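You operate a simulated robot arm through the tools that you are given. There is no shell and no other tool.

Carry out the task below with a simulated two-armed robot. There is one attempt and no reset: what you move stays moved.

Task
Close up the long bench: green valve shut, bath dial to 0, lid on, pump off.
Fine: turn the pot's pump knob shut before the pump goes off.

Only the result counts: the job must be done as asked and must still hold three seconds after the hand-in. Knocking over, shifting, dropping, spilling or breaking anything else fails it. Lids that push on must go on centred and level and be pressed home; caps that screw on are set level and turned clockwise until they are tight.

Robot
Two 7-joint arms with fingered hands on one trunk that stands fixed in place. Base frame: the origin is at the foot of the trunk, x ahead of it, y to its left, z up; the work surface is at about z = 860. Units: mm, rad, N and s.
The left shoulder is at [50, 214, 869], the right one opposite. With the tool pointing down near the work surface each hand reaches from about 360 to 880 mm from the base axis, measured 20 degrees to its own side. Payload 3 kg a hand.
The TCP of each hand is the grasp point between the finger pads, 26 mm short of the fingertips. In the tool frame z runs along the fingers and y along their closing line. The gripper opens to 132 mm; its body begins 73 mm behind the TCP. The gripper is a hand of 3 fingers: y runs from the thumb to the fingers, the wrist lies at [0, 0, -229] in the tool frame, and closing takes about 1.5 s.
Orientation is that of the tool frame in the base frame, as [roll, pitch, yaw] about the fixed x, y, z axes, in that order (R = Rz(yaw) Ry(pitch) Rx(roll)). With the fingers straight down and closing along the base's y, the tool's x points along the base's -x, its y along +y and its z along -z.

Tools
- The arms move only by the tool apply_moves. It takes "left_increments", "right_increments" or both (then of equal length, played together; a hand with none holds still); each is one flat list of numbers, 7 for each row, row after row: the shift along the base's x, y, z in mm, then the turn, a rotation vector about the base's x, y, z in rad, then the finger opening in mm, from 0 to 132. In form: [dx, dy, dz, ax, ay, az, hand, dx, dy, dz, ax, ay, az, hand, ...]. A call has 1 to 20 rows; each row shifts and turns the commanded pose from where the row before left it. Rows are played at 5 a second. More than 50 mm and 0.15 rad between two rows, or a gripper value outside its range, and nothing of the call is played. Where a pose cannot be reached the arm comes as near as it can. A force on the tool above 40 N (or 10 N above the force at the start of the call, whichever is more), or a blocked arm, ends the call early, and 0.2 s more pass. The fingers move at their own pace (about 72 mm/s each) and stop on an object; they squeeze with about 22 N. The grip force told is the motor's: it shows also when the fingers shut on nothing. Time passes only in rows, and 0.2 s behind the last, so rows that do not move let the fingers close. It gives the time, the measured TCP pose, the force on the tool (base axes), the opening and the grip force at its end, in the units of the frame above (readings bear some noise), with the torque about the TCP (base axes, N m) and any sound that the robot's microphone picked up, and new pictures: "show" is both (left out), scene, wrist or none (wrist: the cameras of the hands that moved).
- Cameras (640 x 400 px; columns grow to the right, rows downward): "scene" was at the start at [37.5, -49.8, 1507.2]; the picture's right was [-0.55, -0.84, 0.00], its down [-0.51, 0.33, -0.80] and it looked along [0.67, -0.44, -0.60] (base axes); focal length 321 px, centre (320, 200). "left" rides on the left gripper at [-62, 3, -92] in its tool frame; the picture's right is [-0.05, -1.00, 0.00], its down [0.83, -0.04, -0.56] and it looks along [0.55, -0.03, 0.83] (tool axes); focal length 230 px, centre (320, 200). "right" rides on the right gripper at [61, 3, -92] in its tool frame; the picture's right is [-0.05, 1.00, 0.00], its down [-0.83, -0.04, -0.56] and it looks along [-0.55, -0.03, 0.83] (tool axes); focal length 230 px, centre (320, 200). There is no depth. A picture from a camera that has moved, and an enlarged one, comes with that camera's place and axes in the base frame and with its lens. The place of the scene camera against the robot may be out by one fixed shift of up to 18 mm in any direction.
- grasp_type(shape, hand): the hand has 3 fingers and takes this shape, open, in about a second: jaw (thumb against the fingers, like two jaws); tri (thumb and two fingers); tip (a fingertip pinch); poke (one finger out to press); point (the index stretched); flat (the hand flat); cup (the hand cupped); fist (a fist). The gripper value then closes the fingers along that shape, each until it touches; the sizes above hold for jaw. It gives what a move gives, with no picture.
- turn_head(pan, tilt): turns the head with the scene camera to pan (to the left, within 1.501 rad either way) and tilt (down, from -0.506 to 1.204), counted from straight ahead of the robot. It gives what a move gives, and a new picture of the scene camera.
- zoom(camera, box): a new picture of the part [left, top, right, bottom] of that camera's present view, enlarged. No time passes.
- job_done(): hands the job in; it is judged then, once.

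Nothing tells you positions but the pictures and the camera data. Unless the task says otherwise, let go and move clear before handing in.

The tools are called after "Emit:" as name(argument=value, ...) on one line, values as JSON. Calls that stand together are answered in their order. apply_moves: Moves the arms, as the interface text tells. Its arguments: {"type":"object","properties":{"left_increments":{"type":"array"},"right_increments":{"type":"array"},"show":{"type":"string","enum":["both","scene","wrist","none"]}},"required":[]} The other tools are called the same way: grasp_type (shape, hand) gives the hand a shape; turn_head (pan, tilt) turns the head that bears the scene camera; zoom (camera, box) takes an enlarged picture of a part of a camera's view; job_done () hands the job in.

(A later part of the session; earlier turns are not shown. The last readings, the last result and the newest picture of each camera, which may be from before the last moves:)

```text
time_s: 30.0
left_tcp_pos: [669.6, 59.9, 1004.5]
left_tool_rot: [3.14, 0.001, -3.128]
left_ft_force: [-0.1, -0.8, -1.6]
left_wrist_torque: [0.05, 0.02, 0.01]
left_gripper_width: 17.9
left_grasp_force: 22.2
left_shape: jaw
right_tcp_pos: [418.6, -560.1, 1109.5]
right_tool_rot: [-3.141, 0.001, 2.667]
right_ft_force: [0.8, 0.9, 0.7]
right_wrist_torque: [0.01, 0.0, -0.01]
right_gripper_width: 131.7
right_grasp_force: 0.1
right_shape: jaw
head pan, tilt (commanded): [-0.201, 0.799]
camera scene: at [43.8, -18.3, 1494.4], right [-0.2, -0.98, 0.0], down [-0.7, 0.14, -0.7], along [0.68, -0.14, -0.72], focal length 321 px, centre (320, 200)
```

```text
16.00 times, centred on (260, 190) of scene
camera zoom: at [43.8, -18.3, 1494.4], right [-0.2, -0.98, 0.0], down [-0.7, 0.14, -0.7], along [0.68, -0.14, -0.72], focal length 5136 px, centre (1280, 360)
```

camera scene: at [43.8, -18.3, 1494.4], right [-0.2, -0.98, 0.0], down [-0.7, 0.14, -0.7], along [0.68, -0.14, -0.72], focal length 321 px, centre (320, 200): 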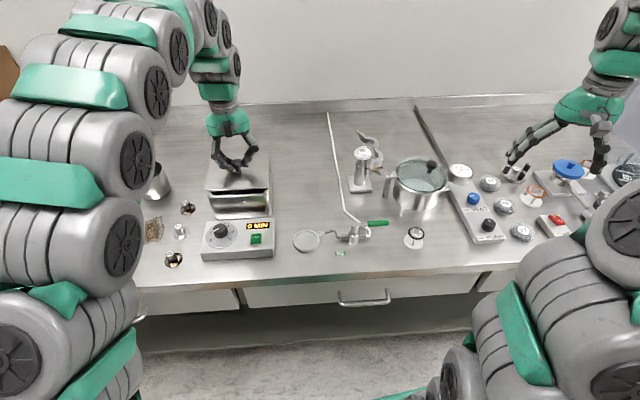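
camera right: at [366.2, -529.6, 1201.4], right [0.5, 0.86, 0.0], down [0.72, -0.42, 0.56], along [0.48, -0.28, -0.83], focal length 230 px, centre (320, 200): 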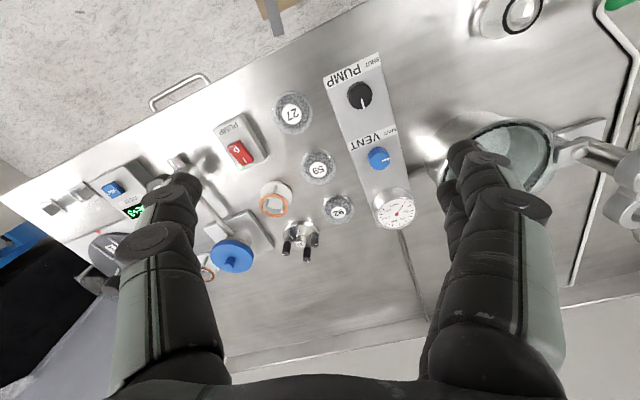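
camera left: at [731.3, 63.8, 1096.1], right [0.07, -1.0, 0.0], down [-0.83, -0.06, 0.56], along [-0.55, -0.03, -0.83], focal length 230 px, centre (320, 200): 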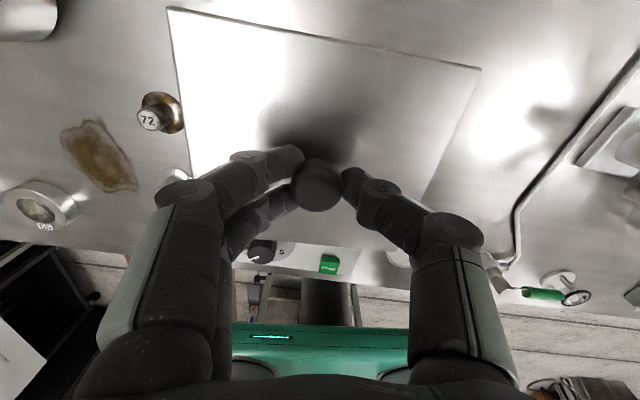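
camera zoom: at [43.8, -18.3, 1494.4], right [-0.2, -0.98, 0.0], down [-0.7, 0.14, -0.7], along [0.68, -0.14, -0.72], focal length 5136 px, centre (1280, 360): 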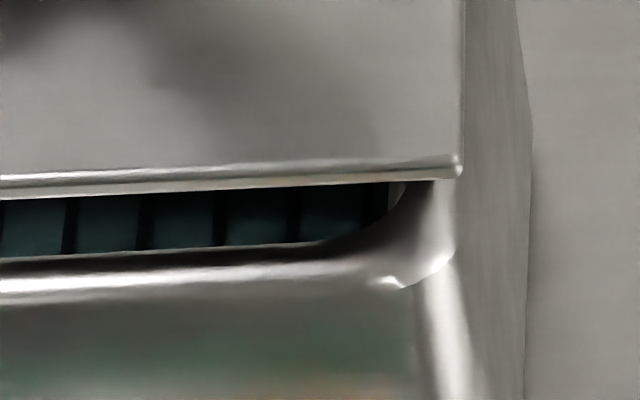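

High zoom shows the lid hangs with its left side about 1.7° high and is about 2° off the bath's angle, while its position matches within 1–2 mm. I'll level it, fix the angle, and lower a bit more.

Emit:
apply_moves(left_increments=[0, 0, 0, -0.015, 0, -0.018, 5, 0, 0, 0, -0.015, 0, -0.018, 5, 0, 0, -5, 0, 0, 0, 5, 0, 0, -5, 0, 0, 0, 5, 0, 0, 0, 0, 0, 0, 5], show="wrist")

Emit:
zoom(camera="scene", box=[205, 185, 235, 205])

Emit:
zoom(camera="scene", box=[245, 180, 275, 200])

Emit:
zoom(camera="scene", box=[200, 145, 280, 205])

```text
time_s: 31.2
left_tcp_pos: [670.1, 60.8, 995.0]
left_tool_rot: [-3.117, -0.001, 3.118]
left_ft_force: [0.1, 0.1, -1.2]
left_wrist_torque: [0.01, -0.02, -0.02]
left_gripper_width: 18.0
left_grasp_force: 22.3
left_shape: jaw
right_tcp_pos: [419.3, -560.4, 1109.4]
right_tool_rot: [-3.141, 0.0, 2.668]
right_ft_force: [-0.1, -0.3, -0.6]
right_wrist_torque: [0.0, 0.0, -0.01]
right_gripper_width: 131.9
right_grasp_force: 0.1
right_shape: jaw
head pan, tilt (commanded): [-0.201, 0.799]
camera left: at [730.5, 64.8, 1086.4], right [0.03, -1.0, 0.03], down [-0.83, -0.01, 0.56], along [-0.55, -0.04, -0.83], focal length 230 px, centre (320, 200)
```

left: 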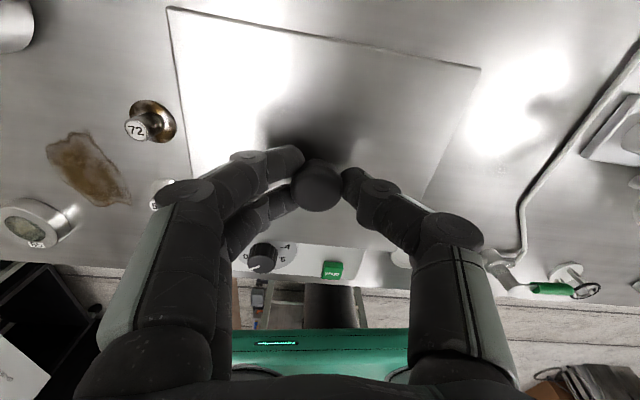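

```text
16.00 times, centred on (220, 195) of scene
camera zoom: at [43.8, -18.4, 1494.4], right [-0.2, -0.98, 0.0], down [-0.7, 0.14, -0.7], along [0.68, -0.14, -0.72], focal length 5136 px, centre (1920, 280)
```

zoom: 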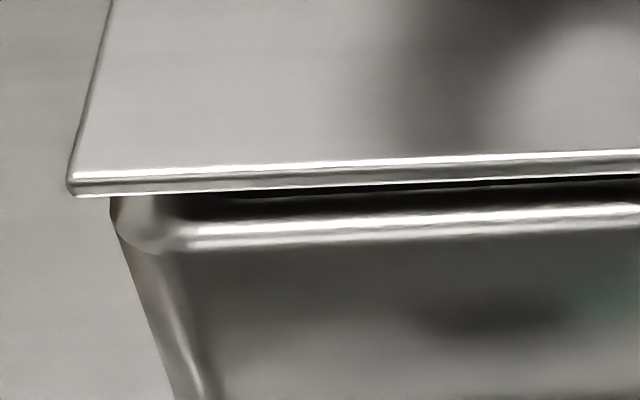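

```text
16.00 times, centred on (260, 190) of scene
camera zoom: at [43.8, -18.4, 1494.4], right [-0.2, -0.98, 0.0], down [-0.7, 0.14, -0.7], along [0.68, -0.14, -0.72], focal length 5136 px, centre (1280, 360)
```

zoom: 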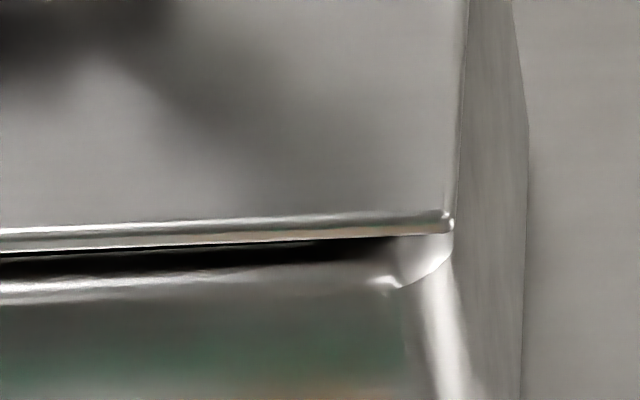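

```text
6.67 times, centred on (240, 175) of scene
camera zoom: at [43.8, -18.4, 1494.4], right [-0.2, -0.98, 0.0], down [-0.7, 0.14, -0.7], along [0.68, -0.14, -0.72], focal length 2140 px, centre (853, 367)
```

zoom: 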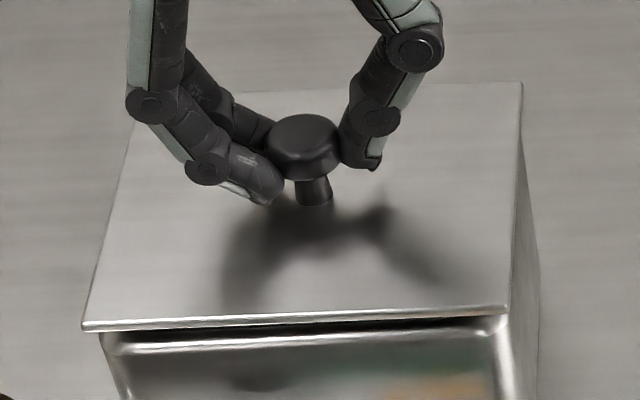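

The lid now sits parallel to and centred over the rim with about 1–2 mm of even overhang. I'll lower in small steps until it touches.

Emit:
apply_moves(left_increments=[0, 0, -2, 0, 0, 0, 5, 0, 0, -2, 0, 0, 0, 5, 0, 0, -2, 0, 0, 0, 5, 0, 0, 0, 0, 0, 0, 5], show="none")

Emit:
zoom(camera="scene", box=[200, 160, 280, 210])

```text
time_s: 32.2
left_tcp_pos: [670.6, 60.7, 988.5]
left_tool_rot: [-3.113, 0.0, 3.118]
left_ft_force: [-0.1, -0.3, -1.8]
left_wrist_torque: [0.02, 0.0, 0.05]
left_gripper_width: 18.0
left_grasp_force: 22.0
left_shape: jaw
right_tcp_pos: [417.7, -558.0, 1110.5]
right_tool_rot: [-3.14, 0.001, 2.668]
right_ft_force: [-0.6, -0.1, -0.8]
right_wrist_torque: [0.0, -0.04, 0.01]
right_gripper_width: 132.1
right_grasp_force: 0.1
right_shape: jaw
head pan, tilt (commanded): [-0.201, 0.799]
```

```text
8.00 times, centred on (240, 185) of scene
camera zoom: at [43.8, -18.4, 1494.4], right [-0.2, -0.98, 0.0], down [-0.7, 0.14, -0.7], along [0.68, -0.14, -0.72], focal length 2568 px, centre (960, 320)
```

zoom: 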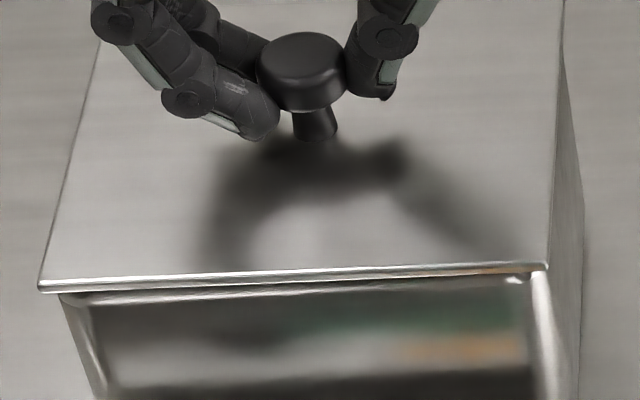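

Emit:
apply_moves(left_increments=[0, 0, -1.5, 0, 0, 0, 5, 0, 0, -1.5, 0, 0, 0, 5, 0, 0, -1.5, 0, 0, 0, 5, 0, 0, 0, 0, 0, 0, 5], show="none")

Emit:
zoom(camera="scene", box=[200, 160, 280, 210])

```text
time_s: 33.2
left_tcp_pos: [670.7, 60.3, 984.5]
left_tool_rot: [-3.114, 0.001, 3.119]
left_ft_force: [-2.4, -1.6, 7.0]
left_wrist_torque: [-0.12, 0.01, -0.01]
left_gripper_width: 18.5
left_grasp_force: 22.4
left_shape: jaw
right_tcp_pos: [418.9, -559.8, 1108.7]
right_tool_rot: [-3.141, 0.001, 2.668]
right_ft_force: [0.5, 0.1, 0.2]
right_wrist_torque: [-0.02, 0.0, 0.02]
right_gripper_width: 131.7
right_grasp_force: 0.1
right_shape: jaw
head pan, tilt (commanded): [-0.201, 0.799]
```

```text
8.00 times, centred on (240, 185) of scene
camera zoom: at [43.6, -18.4, 1494.4], right [-0.2, -0.98, 0.0], down [-0.7, 0.14, -0.7], along [0.68, -0.14, -0.72], focal length 2568 px, centre (960, 320)
```

zoom: 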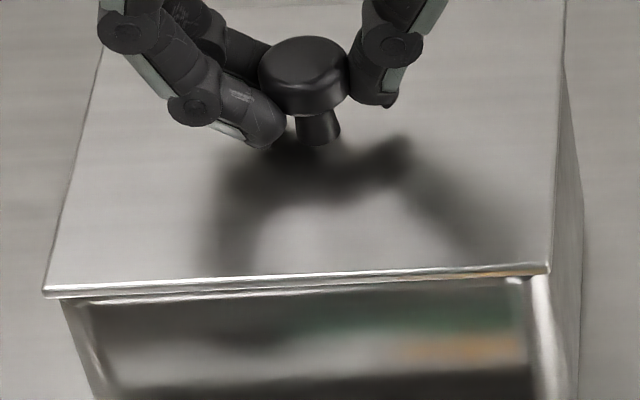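

Emit:
apply_moves(left_increments=[0, 0, -1, 0, 0, 0, 5, 0, 0, -1, 0, 0, 0, 5, 0, 0, 0, 0, 0, 0, 5], show="wrist")

Emit:
zoom(camera="scene", box=[200, 185, 230, 205])

Emit:
zoom(camera="scene", box=[250, 180, 280, 200])

Emit:
zoom(camera="scene", box=[250, 150, 280, 170])

```text
time_s: 34.0
left_tcp_pos: [669.8, 60.4, 983.1]
left_tool_rot: [-3.114, 0.0, 3.118]
left_ft_force: [-0.6, -0.7, 0.4]
left_wrist_torque: [-0.15, 0.02, -0.05]
left_gripper_width: 17.3
left_grasp_force: 22.1
left_shape: jaw
right_tcp_pos: [418.6, -560.0, 1108.5]
right_tool_rot: [3.141, -0.002, 2.668]
right_ft_force: [0.1, 0.4, -0.2]
right_wrist_torque: [0.0, 0.01, 0.0]
right_gripper_width: 131.9
right_grasp_force: 0.1
right_shape: jaw
head pan, tilt (commanded): [-0.201, 0.799]
camera left: at [731.1, 64.1, 1074.4], right [0.03, -1.0, 0.03], down [-0.83, -0.01, 0.56], along [-0.56, -0.04, -0.83], focal length 230 px, centre (320, 200)
```

left: 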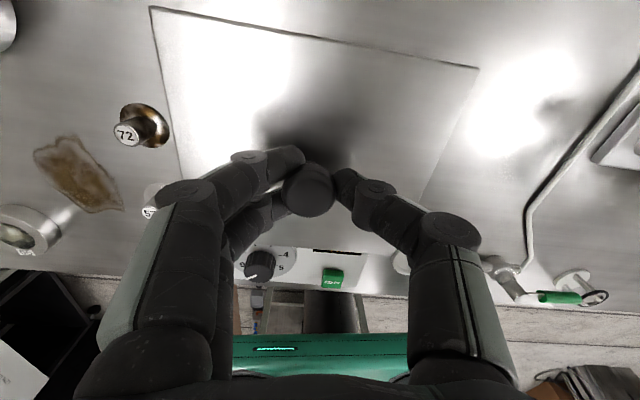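

```text
16.00 times, centred on (215, 195) of scene
camera zoom: at [43.7, -18.4, 1494.4], right [-0.2, -0.98, 0.0], down [-0.7, 0.14, -0.7], along [0.68, -0.14, -0.72], focal length 5136 px, centre (2000, 280)
```

zoom: 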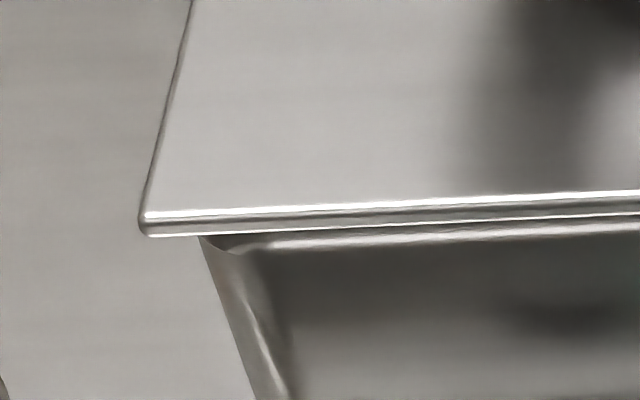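

```text
16.00 times, centred on (265, 190) of scene
camera zoom: at [43.7, -18.4, 1494.4], right [-0.2, -0.98, 0.0], down [-0.7, 0.14, -0.7], along [0.68, -0.14, -0.72], focal length 5136 px, centre (1200, 360)
```

zoom: 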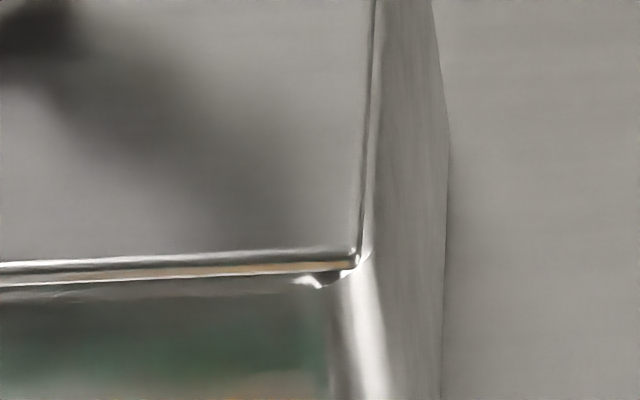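

```text
16.00 times, centred on (265, 160) of scene
camera zoom: at [43.7, -18.4, 1494.4], right [-0.2, -0.98, 0.0], down [-0.7, 0.14, -0.7], along [0.68, -0.14, -0.72], focal length 5136 px, centre (1200, 840)
```

zoom: 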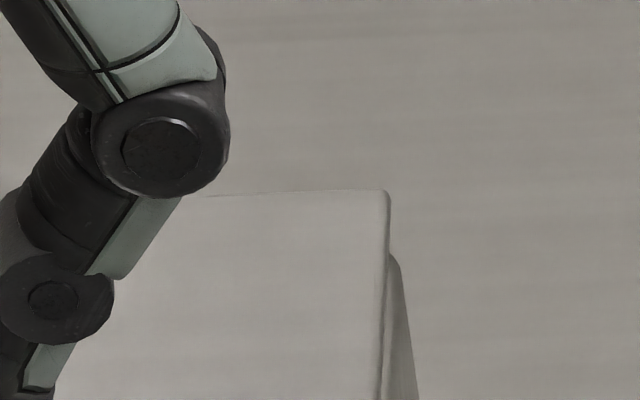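

The lid touched down but slipped a few mm to the left (+y) in the fingers as it levelled itself. I'll look closer before correcting.

Emit:
zoom(camera="left", box=[240, 110, 400, 250])

Emit:
zoom(camera="scene", box=[200, 140, 280, 210])

Emit:
turn_head(pan=0.12, tilt=0.75)

Emit:
zoom(camera="scene", box=[280, 150, 370, 230])

```text
2.86 times, centred on (320, 180) of left
camera zoom: at [731.1, 64.1, 1074.4], right [0.03, -1.0, 0.03], down [-0.83, -0.01, 0.56], along [-0.56, -0.04, -0.83], focal length 657 px, centre (320, 257)
```

zoom: 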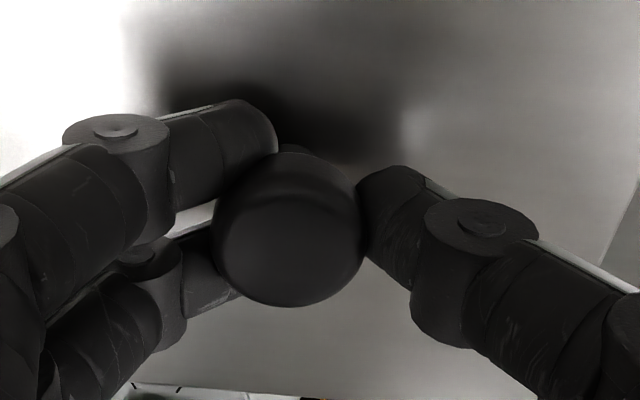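

```text
5.71 times, centred on (240, 175) of scene
camera zoom: at [43.7, -18.4, 1494.4], right [-0.2, -0.98, 0.0], down [-0.7, 0.14, -0.7], along [0.68, -0.14, -0.72], focal length 1834 px, centre (777, 343)
```

zoom: 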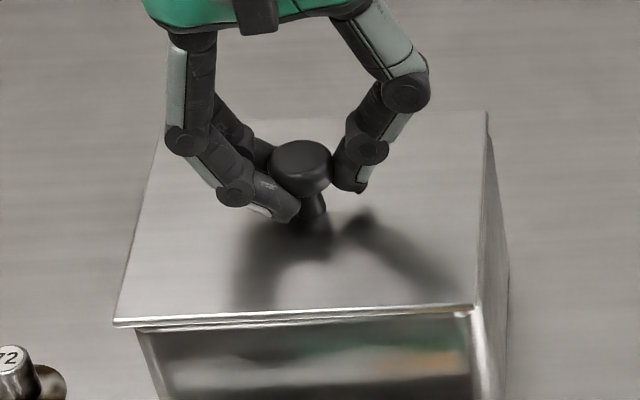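

```text
time_s: 34.8
left_tcp_pos: [670.7, 59.5, 981.7]
left_tool_rot: [-3.114, 0.0, 3.119]
left_ft_force: [-0.6, -0.9, -0.4]
left_wrist_torque: [-0.15, 0.05, -0.02]
left_gripper_width: 17.1
left_grasp_force: 22.2
left_shape: jaw
right_tcp_pos: [418.0, -561.4, 1108.8]
right_tool_rot: [3.141, 0.001, 2.668]
right_ft_force: [0.4, 0.2, 0.5]
right_wrist_torque: [0.02, -0.02, -0.01]
right_gripper_width: 131.5
right_grasp_force: 0.1
right_shape: jaw
head pan, tilt (commanded): [0.12, 0.75]
camera scene: at [47.0, 7.6, 1498.4], right [0.12, -0.99, 0.0], down [-0.68, -0.08, -0.73], along [0.73, 0.09, -0.68], focal length 321 px, centre (320, 200)
```

scene: 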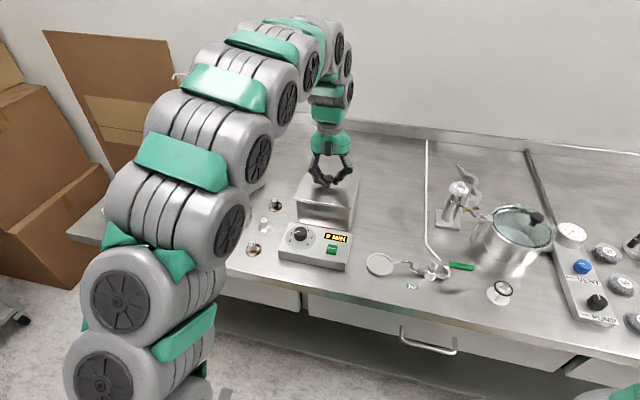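

```text
5.00 times, centred on (325, 190) of scene
camera zoom: at [47.0, 7.6, 1498.4], right [0.12, -0.99, 0.0], down [-0.68, -0.08, -0.73], along [0.73, 0.09, -0.68], focal length 1605 px, centre (295, 250)
```

zoom: 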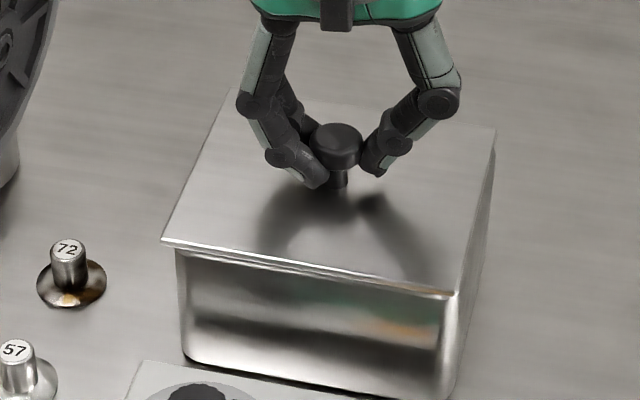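

The lid rests on the rim but about 4 mm too far to the left. I'll let go so it settles flat, rise, and measure it against the rim with the wrist camera.

Emit:
apply_moves(left_increments=[0, 0, 0, 0, 0, 0, 25, 0, 0, 0, 0, 0, 0, 40, 0, 0, 0, 0, 0, 0, 60, 0, 0, 20, 0.014, 0, 0, 60, 0, 0, 40, 0.014, 0, 0, 60, 0, 0, 50, 0, 0, 0, 60, 0, 0, 50, 0, 0, 0, 60], show="wrist")

Emit:
zoom(camera="left", box=[200, 20, 440, 170])

Emit:
zoom(camera="scene", box=[280, 150, 370, 230])

```text
time_s: 36.4
left_tcp_pos: [669.7, 57.7, 1145.9]
left_tool_rot: [3.14, 0.002, 3.121]
left_ft_force: [0.0, -0.2, 0.4]
left_wrist_torque: [-0.04, -0.01, 0.0]
left_gripper_width: 59.5
left_grasp_force: 0.1
left_shape: jaw
right_tcp_pos: [418.3, -560.4, 1108.4]
right_tool_rot: [-3.14, -0.001, 2.666]
right_ft_force: [-0.6, 0.0, -0.9]
right_wrist_torque: [-0.03, 0.01, -0.01]
right_gripper_width: 131.7
right_grasp_force: 0.0
right_shape: jaw
head pan, tilt (commanded): [0.12, 0.75]
camera left: at [729.9, 60.1, 1237.2], right [0.03, -1.0, 0.0], down [-0.83, -0.02, 0.55], along [-0.55, -0.02, -0.83], focal length 230 px, centre (320, 200)
```

left: 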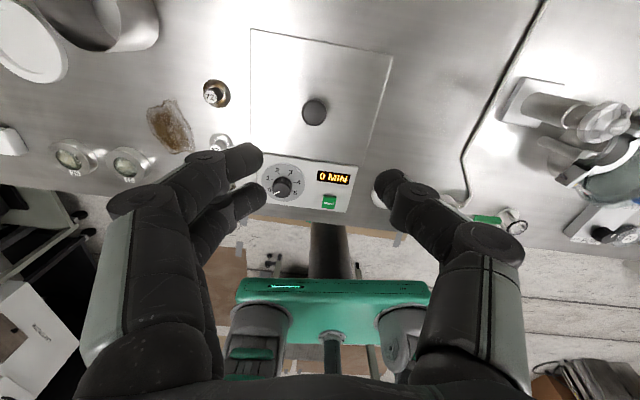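

```text
2.67 times, centred on (320, 95) of left
camera zoom: at [729.9, 60.1, 1237.2], right [0.03, -1.0, 0.0], down [-0.83, -0.02, 0.55], along [-0.55, -0.02, -0.83], focal length 614 px, centre (320, 480)
```

zoom: 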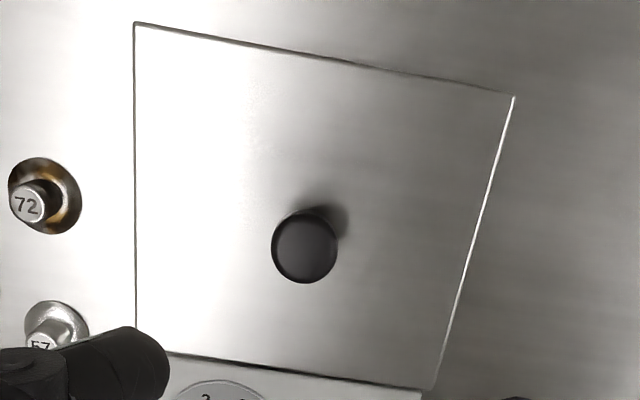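

```text
5.00 times, centred on (325, 190) of scene
camera zoom: at [47.0, 7.7, 1498.4], right [0.12, -0.99, 0.0], down [-0.68, -0.08, -0.73], along [0.73, 0.09, -0.68], focal length 1605 px, centre (295, 250)
```

zoom: 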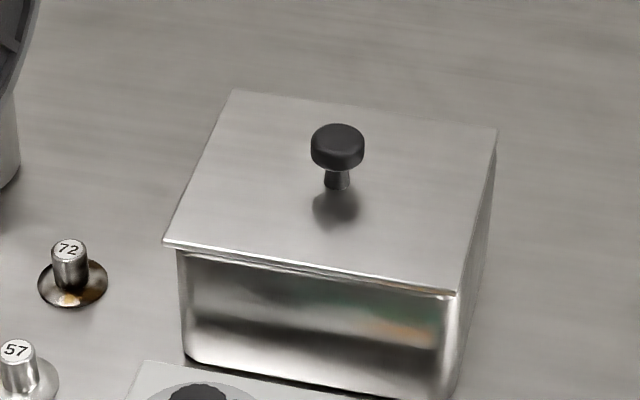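

Emit:
zoom(camera="left", box=[350, 50, 400, 110])

Emit:
zoom(camera="left", box=[340, 120, 390, 180])

Emit:
zoom(camera="left", box=[235, 110, 285, 170])

Emit:
zoom(camera="scene", box=[305, 190, 335, 215])

Emit:
zoom(camera="scene", box=[345, 165, 375, 215])

```text
6.67 times, centred on (375, 80) of left
camera zoom: at [729.9, 60.1, 1237.2], right [0.03, -1.0, 0.0], down [-0.83, -0.02, 0.55], along [-0.55, -0.02, -0.83], focal length 1534 px, centre (-47, 1000)
```

zoom: 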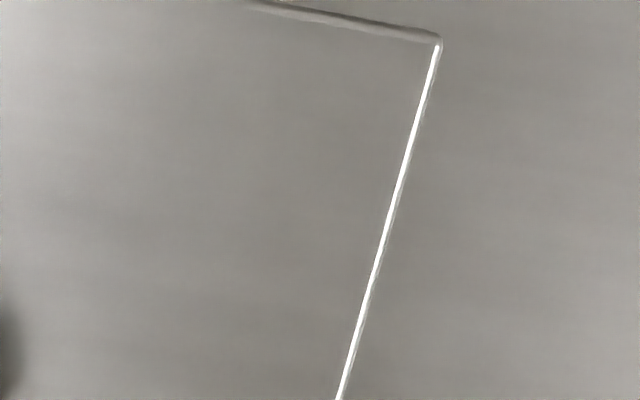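

```text
6.67 times, centred on (365, 150) of left
camera zoom: at [729.9, 60.1, 1237.2], right [0.03, -1.0, 0.0], down [-0.83, -0.02, 0.55], along [-0.55, -0.02, -0.83], focal length 1534 px, centre (20, 533)
```

zoom: 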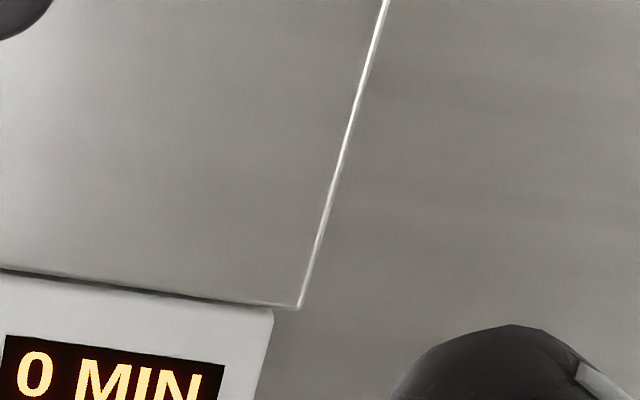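

```text
6.67 times, centred on (260, 140) of left
camera zoom: at [729.9, 60.1, 1237.2], right [0.03, -1.0, 0.0], down [-0.83, -0.02, 0.55], along [-0.55, -0.02, -0.83], focal length 1534 px, centre (720, 600)
```

zoom: 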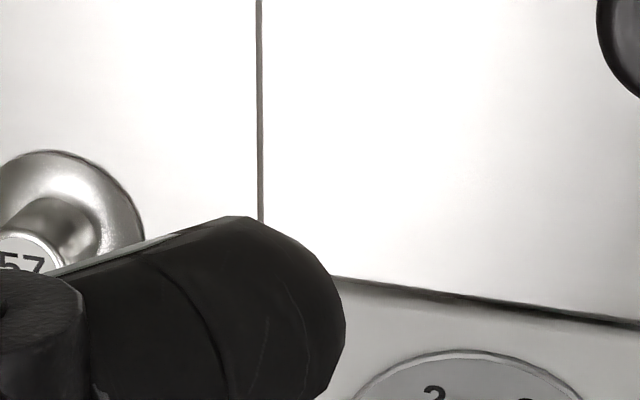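

```text
16.00 times, centred on (320, 202) of scene
camera zoom: at [47.0, 7.7, 1498.4], right [0.12, -0.99, 0.0], down [-0.68, -0.08, -0.73], along [0.73, 0.09, -0.68], focal length 5136 px, centre (320, 160)
```

zoom: 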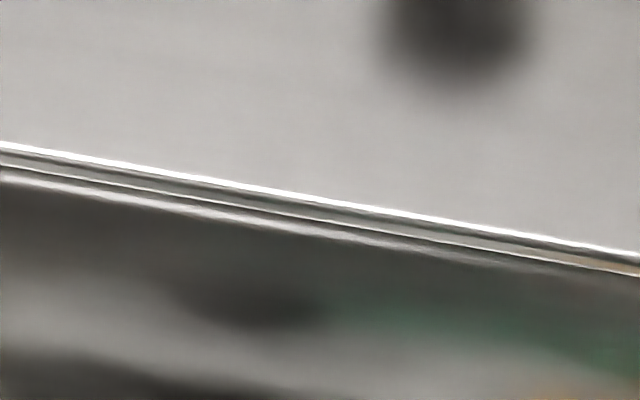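

```text
8.00 times, centred on (360, 190) of scene
camera zoom: at [47.0, 7.7, 1498.4], right [0.12, -0.99, 0.0], down [-0.68, -0.08, -0.73], along [0.73, 0.09, -0.68], focal length 2568 px, centre (0, 280)
```

zoom: 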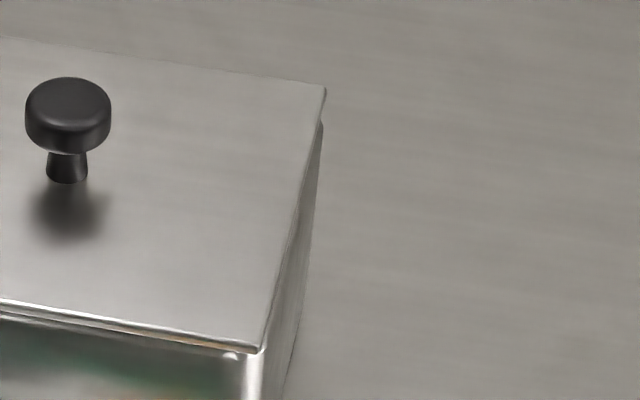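

Emit:
zoom(camera="scene", box=[335, 195, 365, 215])

Emit:
zoom(camera="scene", box=[300, 190, 330, 210])

Emit:
turn_head(pan=-0.2, tilt=0.8)

Emit:
zoom(camera="scene", box=[200, 185, 230, 205])

Emit:
zoom(camera="scene", box=[250, 180, 280, 200])

Emit:
zoom(camera="scene", box=[250, 150, 280, 170])

```text
16.00 times, centred on (350, 205) of scene
camera zoom: at [47.0, 7.7, 1498.4], right [0.12, -0.99, 0.0], down [-0.68, -0.08, -0.73], along [0.73, 0.09, -0.68], focal length 5136 px, centre (-160, 120)
```

zoom: 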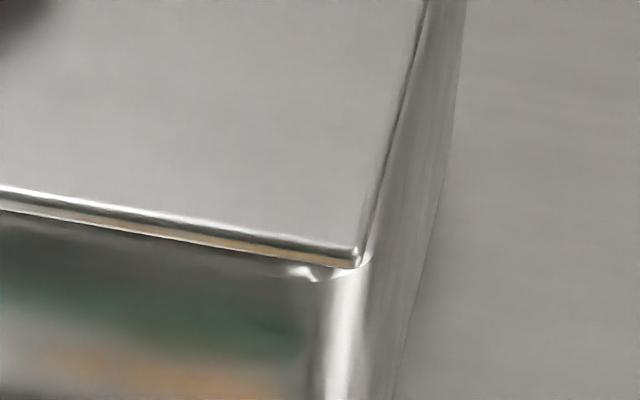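

```text
16.00 times, centred on (315, 200) of scene
camera zoom: at [47.0, 7.7, 1498.4], right [0.12, -0.99, 0.0], down [-0.68, -0.08, -0.73], along [0.73, 0.09, -0.68], focal length 5136 px, centre (400, 200)
```

zoom: 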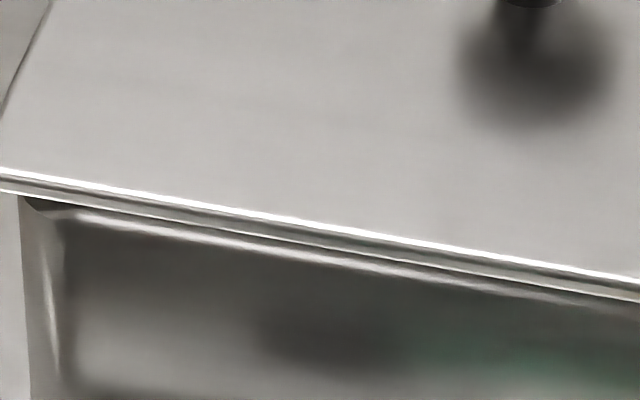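

```text
time_s: 37.2
left_tcp_pos: [667.9, 58.3, 1144.5]
left_tool_rot: [3.142, -0.001, 3.119]
left_ft_force: [-0.6, 1.0, 0.2]
left_wrist_torque: [-0.01, 0.01, 0.0]
left_gripper_width: 59.4
left_grasp_force: 0.1
left_shape: jaw
right_tcp_pos: [420.0, -560.0, 1108.2]
right_tool_rot: [3.139, 0.0, 2.667]
right_ft_force: [-0.3, -0.4, -0.5]
right_wrist_torque: [0.01, -0.02, 0.0]
right_gripper_width: 132.0
right_grasp_force: 0.1
right_shape: jaw
head pan, tilt (commanded): [-0.201, 0.799]
camera scene: at [43.8, -18.3, 1494.4], right [-0.2, -0.98, 0.0], down [-0.7, 0.14, -0.7], along [0.68, -0.14, -0.72], focal length 321 px, centre (320, 200)
```

scene: 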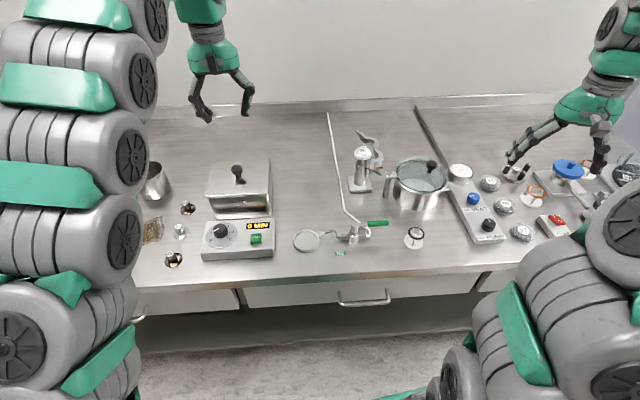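

```text
16.00 times, centred on (215, 195) of scene
camera zoom: at [43.8, -18.3, 1494.4], right [-0.2, -0.98, 0.0], down [-0.7, 0.14, -0.7], along [0.68, -0.14, -0.72], focal length 5136 px, centre (2000, 280)
```

zoom: 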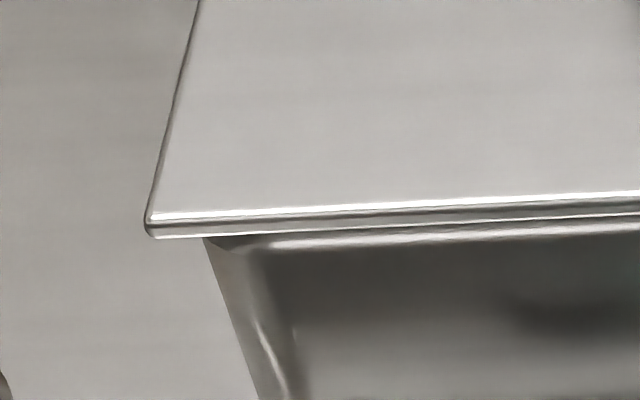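

```text
16.00 times, centred on (265, 190) of scene
camera zoom: at [43.8, -18.3, 1494.4], right [-0.2, -0.98, 0.0], down [-0.7, 0.14, -0.7], along [0.68, -0.14, -0.72], focal length 5136 px, centre (1200, 360)
```

zoom: 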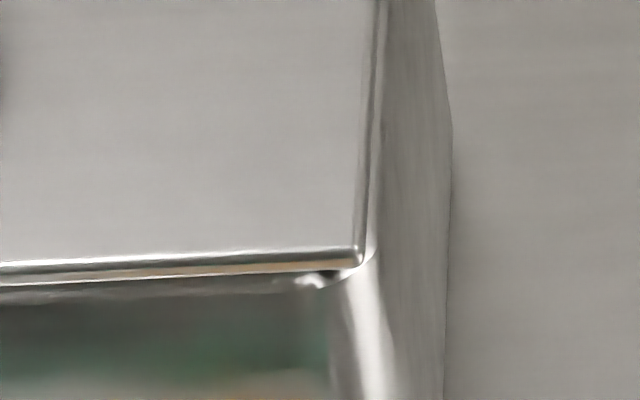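

```text
16.00 times, centred on (265, 160) of scene
camera zoom: at [43.8, -18.3, 1494.4], right [-0.2, -0.98, 0.0], down [-0.7, 0.14, -0.7], along [0.68, -0.14, -0.72], focal length 5136 px, centre (1200, 840)
```

zoom: 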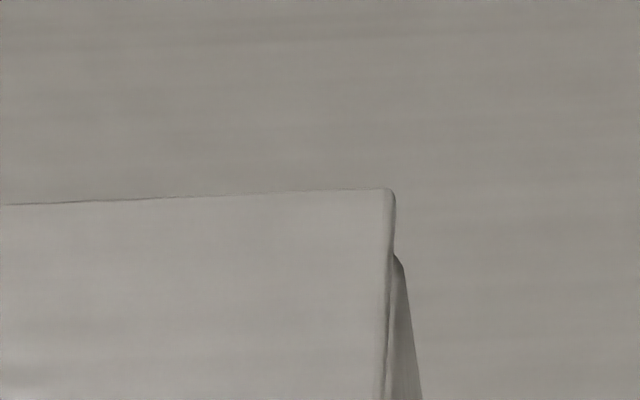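

The lid lies flat and parallel to the rim now; comparing overhangs (about 4–5 mm at left, rim showing 2 mm at right) it needs to slide about 4 mm to the right (-y). I'll come down over the knob again with the hand centred on the target, so closing the fingers slides the lid into place.

Emit:
apply_moves(left_increments=[0.4, 0.4, -45, 0, 0, 0, 60, 0.4, 0.3, -45, 0, 0, 0, 60, 0.2, 0.3, -40, 0, 0, 0, 60, 0, 0, 0, 0, 0, 0, 60], show="wrist")

Emit:
zoom(camera="left", box=[230, 90, 410, 230])

```text
time_s: 38.2
left_tcp_pos: [671.0, 60.5, 1011.2]
left_tool_rot: [3.14, 0.0, 3.118]
left_ft_force: [0.7, -1.1, 0.3]
left_wrist_torque: [0.03, -0.01, 0.02]
left_gripper_width: 59.7
left_grasp_force: 0.0
left_shape: jaw
right_tcp_pos: [419.0, -559.6, 1109.0]
right_tool_rot: [3.14, -0.001, 2.666]
right_ft_force: [0.2, -0.1, 0.1]
right_wrist_torque: [0.0, 0.01, -0.01]
right_gripper_width: 132.0
right_grasp_force: 0.1
right_shape: jaw
head pan, tilt (commanded): [-0.201, 0.799]
camera left: at [731.7, 61.8, 1102.9], right [0.03, -1.0, 0.0], down [-0.83, -0.02, 0.56], along [-0.56, -0.02, -0.83], focal length 230 px, centre (320, 200)
```

left: 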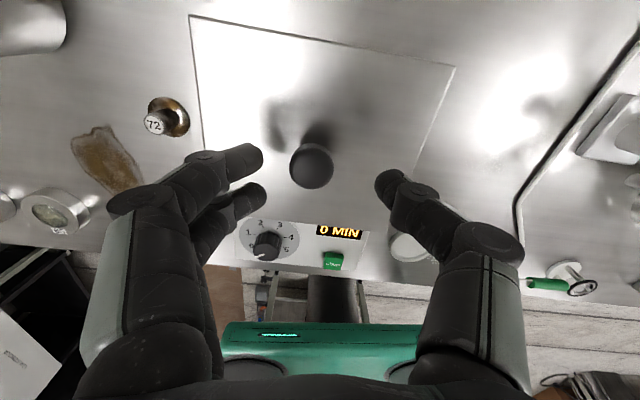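

```text
2.86 times, centred on (320, 160) of left
camera zoom: at [731.7, 61.8, 1102.9], right [0.03, -1.0, 0.0], down [-0.83, -0.02, 0.56], along [-0.56, -0.02, -0.83], focal length 657 px, centre (320, 314)
```

zoom: 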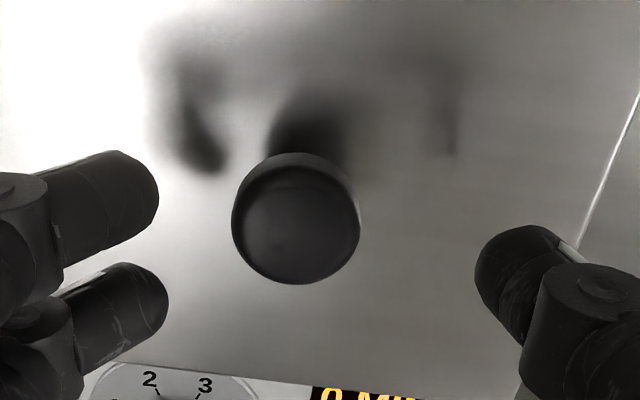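

Emit:
apply_moves(left_increments=[0, -0.4, -12, 0, 0, 0, 60, 0, -0.5, -12, 0, 0, 0, 60, 0, 0, 0, 0, 0, 0, 50, 0, 0, 0, 0, 0, 0, 42, 0, 0, 0, 0, 0, 0, 36, 0, 0, 0, 0, 0, 0, 30, 0, 0, 0, 0, 0, 0, 26], show="wrist")

Emit:
zoom(camera="left", box=[230, 110, 410, 250])

Emit:
zoom(camera="scene", box=[200, 185, 230, 205])

Emit:
zoom(camera="scene", box=[250, 180, 280, 200])

```text
time_s: 39.8
left_tcp_pos: [670.2, 59.9, 988.7]
left_tool_rot: [-3.141, 0.0, 3.12]
left_ft_force: [0.2, 1.2, 0.0]
left_wrist_torque: [0.0, -0.01, 0.03]
left_gripper_width: 26.8
left_grasp_force: 0.0
left_shape: jaw
right_tcp_pos: [418.7, -559.4, 1109.2]
right_tool_rot: [3.141, 0.0, 2.668]
right_ft_force: [0.1, -0.3, -0.1]
right_wrist_torque: [0.0, 0.0, -0.01]
right_gripper_width: 132.0
right_grasp_force: 0.0
right_shape: jaw
head pan, tilt (commanded): [-0.201, 0.799]
camera left: at [731.4, 61.9, 1080.4], right [0.03, -1.0, 0.0], down [-0.83, -0.02, 0.56], along [-0.56, -0.02, -0.83], focal length 230 px, centre (320, 200)
```

left: 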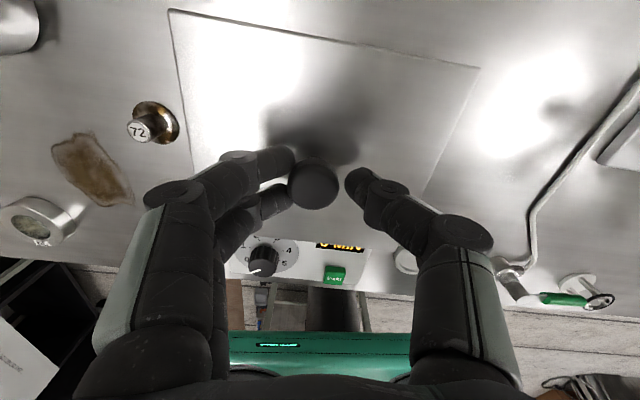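

```text
2.86 times, centred on (320, 180) of left
camera zoom: at [731.4, 61.9, 1080.4], right [0.03, -1.0, 0.0], down [-0.83, -0.02, 0.56], along [-0.56, -0.02, -0.83], focal length 657 px, centre (320, 257)
```

zoom: 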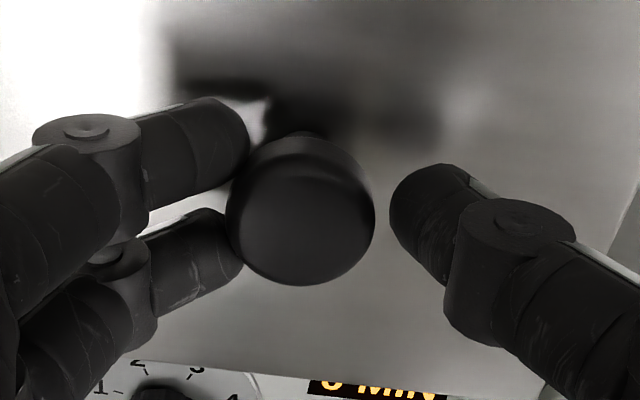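

```text
16.00 times, centred on (215, 195) of scene
camera zoom: at [43.8, -18.4, 1494.4], right [-0.2, -0.98, 0.0], down [-0.7, 0.14, -0.7], along [0.68, -0.14, -0.72], focal length 5136 px, centre (2000, 280)
```

zoom: 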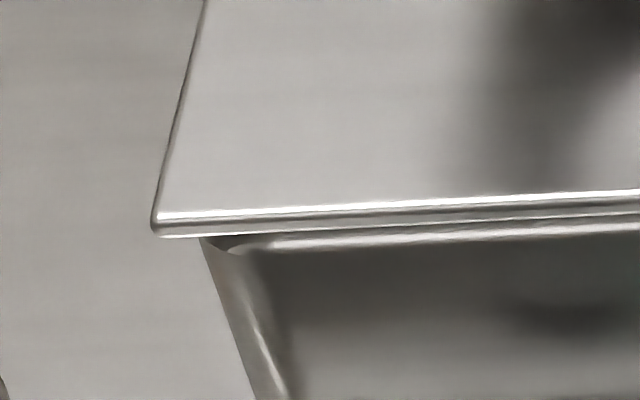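

```text
16.00 times, centred on (265, 190) of scene
camera zoom: at [43.8, -18.4, 1494.4], right [-0.2, -0.98, 0.0], down [-0.7, 0.14, -0.7], along [0.68, -0.14, -0.72], focal length 5136 px, centre (1200, 360)
```

zoom: 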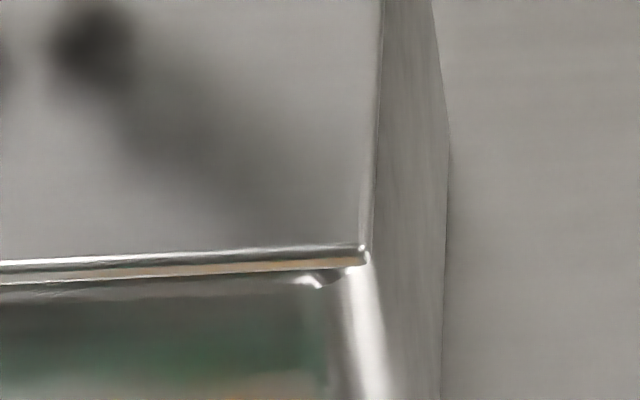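

The fingers have slid the lid about 2 mm; overhangs are now nearly even. I'll close a touch more for the last ~1.5 mm, then check.

Emit:
apply_moves(left_increments=[0, 0, 0, 0, 0, 0, 25, 0, 0, 0, 0, 0, 0, 23.5, 0, 0, 0, 0, 0, 0, 23.5], show="wrist")

Emit:
zoom(camera="scene", box=[200, 185, 230, 205])

Emit:
zoom(camera="scene", box=[250, 180, 280, 200])

Emit:
zoom(camera="scene", box=[250, 150, 280, 170])

```text
time_s: 40.6
left_tcp_pos: [670.9, 59.4, 987.5]
left_tool_rot: [-3.141, 0.0, 3.118]
left_ft_force: [0.2, 0.8, 0.3]
left_wrist_torque: [0.04, 0.0, 0.01]
left_gripper_width: 23.9
left_grasp_force: 0.0
left_shape: jaw
right_tcp_pos: [418.7, -560.5, 1108.9]
right_tool_rot: [-3.141, 0.001, 2.667]
right_ft_force: [-0.2, -0.4, -0.1]
right_wrist_torque: [-0.04, -0.05, -0.01]
right_gripper_width: 131.9
right_grasp_force: 0.1
right_shape: jaw
head pan, tilt (commanded): [-0.201, 0.799]
camera left: at [731.4, 61.8, 1080.4], right [0.03, -1.0, 0.0], down [-0.83, -0.02, 0.56], along [-0.56, -0.02, -0.83], focal length 230 px, centre (320, 200)
```

left: 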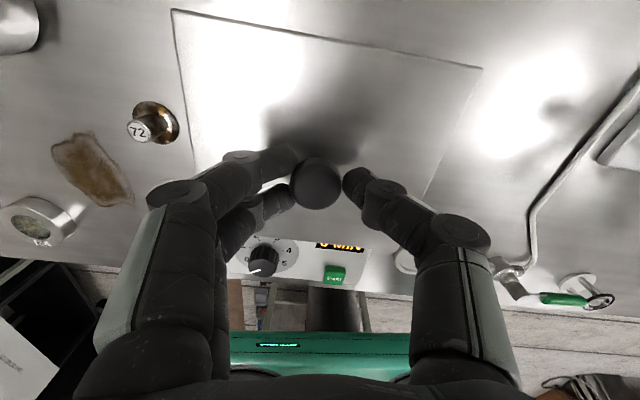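

```text
16.00 times, centred on (215, 195) of scene
camera zoom: at [43.8, -18.4, 1494.4], right [-0.2, -0.98, 0.0], down [-0.7, 0.14, -0.7], along [0.68, -0.14, -0.72], focal length 5136 px, centre (2000, 280)
```

zoom: 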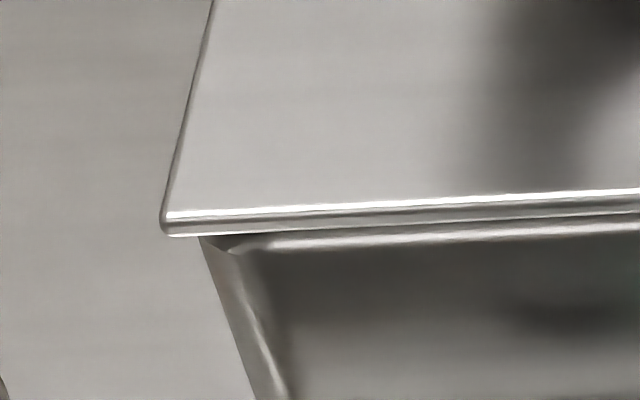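

```text
16.00 times, centred on (265, 190) of scene
camera zoom: at [43.8, -18.4, 1494.4], right [-0.2, -0.98, 0.0], down [-0.7, 0.14, -0.7], along [0.68, -0.14, -0.72], focal length 5136 px, centre (1200, 360)
```

zoom: 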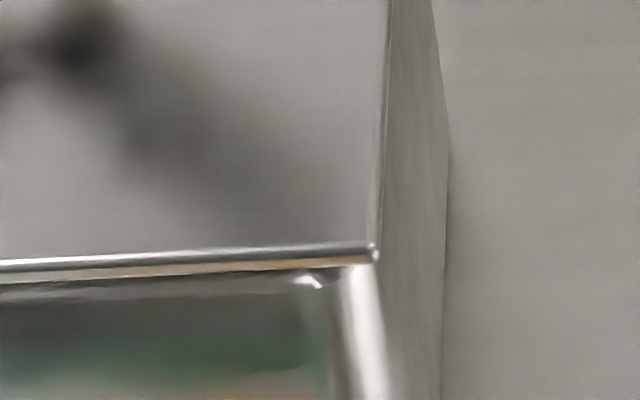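

```text
16.00 times, centred on (265, 160) of scene
camera zoom: at [43.8, -18.4, 1494.4], right [-0.2, -0.98, 0.0], down [-0.7, 0.14, -0.7], along [0.68, -0.14, -0.72], focal length 5136 px, centre (1200, 840)
```

zoom: 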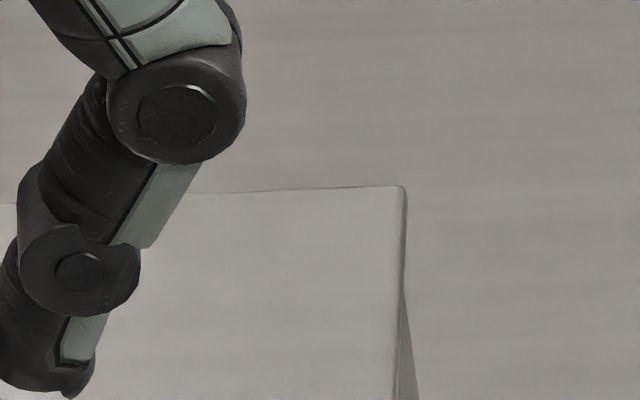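

The lid is now centred with about 1 mm even overhang each side. I'll open, rise, and verify from above.

Emit:
apply_moves(left_increments=[0, 0, 0, 0, 0, 0, 35, 0, 0, 0, 0, 0, 0, 50, 0, 0, 0, 0, 0, 0, 60, 0, 0, 20, 0, 0, 0, 60, 0, 0, 40, 0, 0, 0, 60, 0, 0, 50, 0, 0, 0, 60, 0, 0, 50, 0, 0, 0, 60], show="wrist")

Emit:
zoom(camera="left", box=[200, 20, 440, 170])

Emit:
zoom(camera="scene", box=[190, 140, 290, 220])

Emit:
zoom(camera="scene", box=[200, 185, 230, 205])

Emit:
zoom(camera="scene", box=[250, 180, 280, 200])

```text
time_s: 42.2
left_tcp_pos: [671.0, 57.6, 1149.4]
left_tool_rot: [-3.14, -0.004, 3.119]
left_ft_force: [0.2, 0.0, 0.6]
left_wrist_torque: [-0.02, 0.04, -0.01]
left_gripper_width: 59.7
left_grasp_force: 0.1
left_shape: jaw
right_tcp_pos: [419.0, -559.4, 1109.0]
right_tool_rot: [3.141, 0.0, 2.666]
right_ft_force: [-0.8, -0.5, -1.0]
right_wrist_torque: [0.02, -0.02, 0.01]
right_gripper_width: 132.1
right_grasp_force: 0.0
right_shape: jaw
head pan, tilt (commanded): [-0.201, 0.799]
camera left: at [732.7, 59.7, 1241.6], right [0.03, -1.0, 0.0], down [-0.83, -0.02, 0.56], along [-0.56, -0.02, -0.83], focal length 230 px, centre (320, 200)
```

left: 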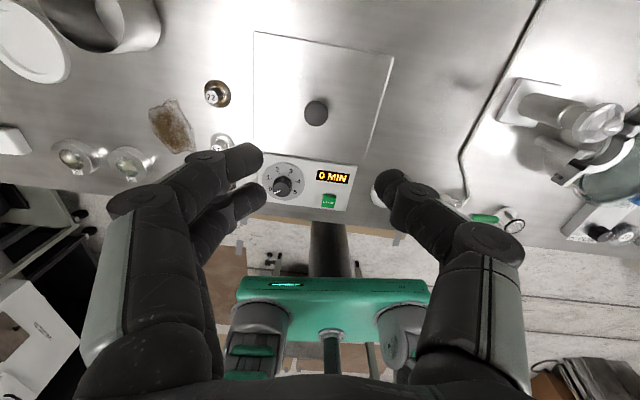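

```text
2.67 times, centred on (320, 95) of left
camera zoom: at [732.7, 59.7, 1241.6], right [0.03, -1.0, 0.0], down [-0.83, -0.02, 0.56], along [-0.56, -0.02, -0.83], focal length 614 px, centre (320, 480)
```

zoom: 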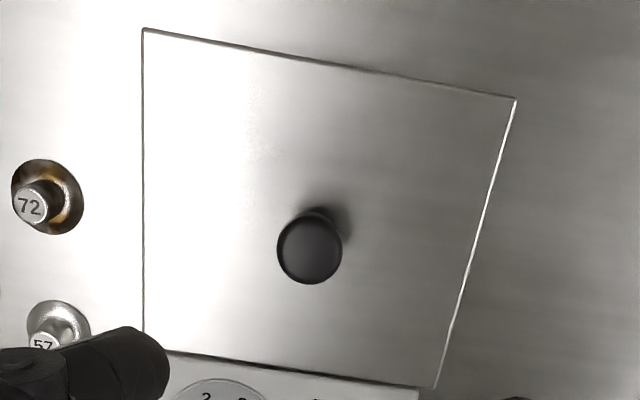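

```text
5.00 times, centred on (240, 180) of scene
camera zoom: at [43.7, -18.4, 1494.4], right [-0.2, -0.98, 0.0], down [-0.7, 0.14, -0.7], along [0.68, -0.14, -0.72], focal length 1605 px, centre (720, 300)
```

zoom: 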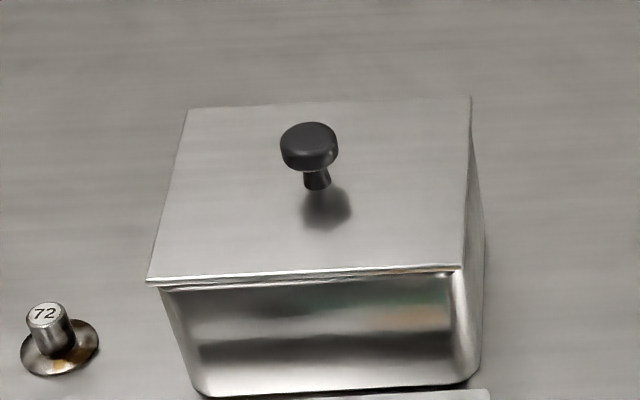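

```text
16.00 times, centred on (215, 195) of scene
camera zoom: at [43.7, -18.4, 1494.4], right [-0.2, -0.98, 0.0], down [-0.7, 0.14, -0.7], along [0.68, -0.14, -0.72], focal length 5136 px, centre (2000, 280)
```

zoom: 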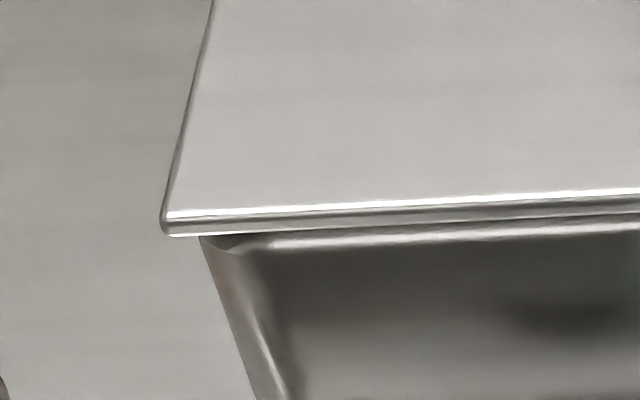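

```text
16.00 times, centred on (265, 190) of scene
camera zoom: at [43.7, -18.4, 1494.4], right [-0.2, -0.98, 0.0], down [-0.7, 0.14, -0.7], along [0.68, -0.14, -0.72], focal length 5136 px, centre (1200, 360)
```

zoom: 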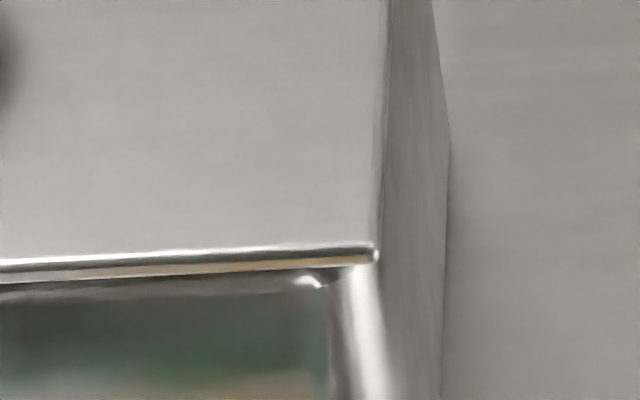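

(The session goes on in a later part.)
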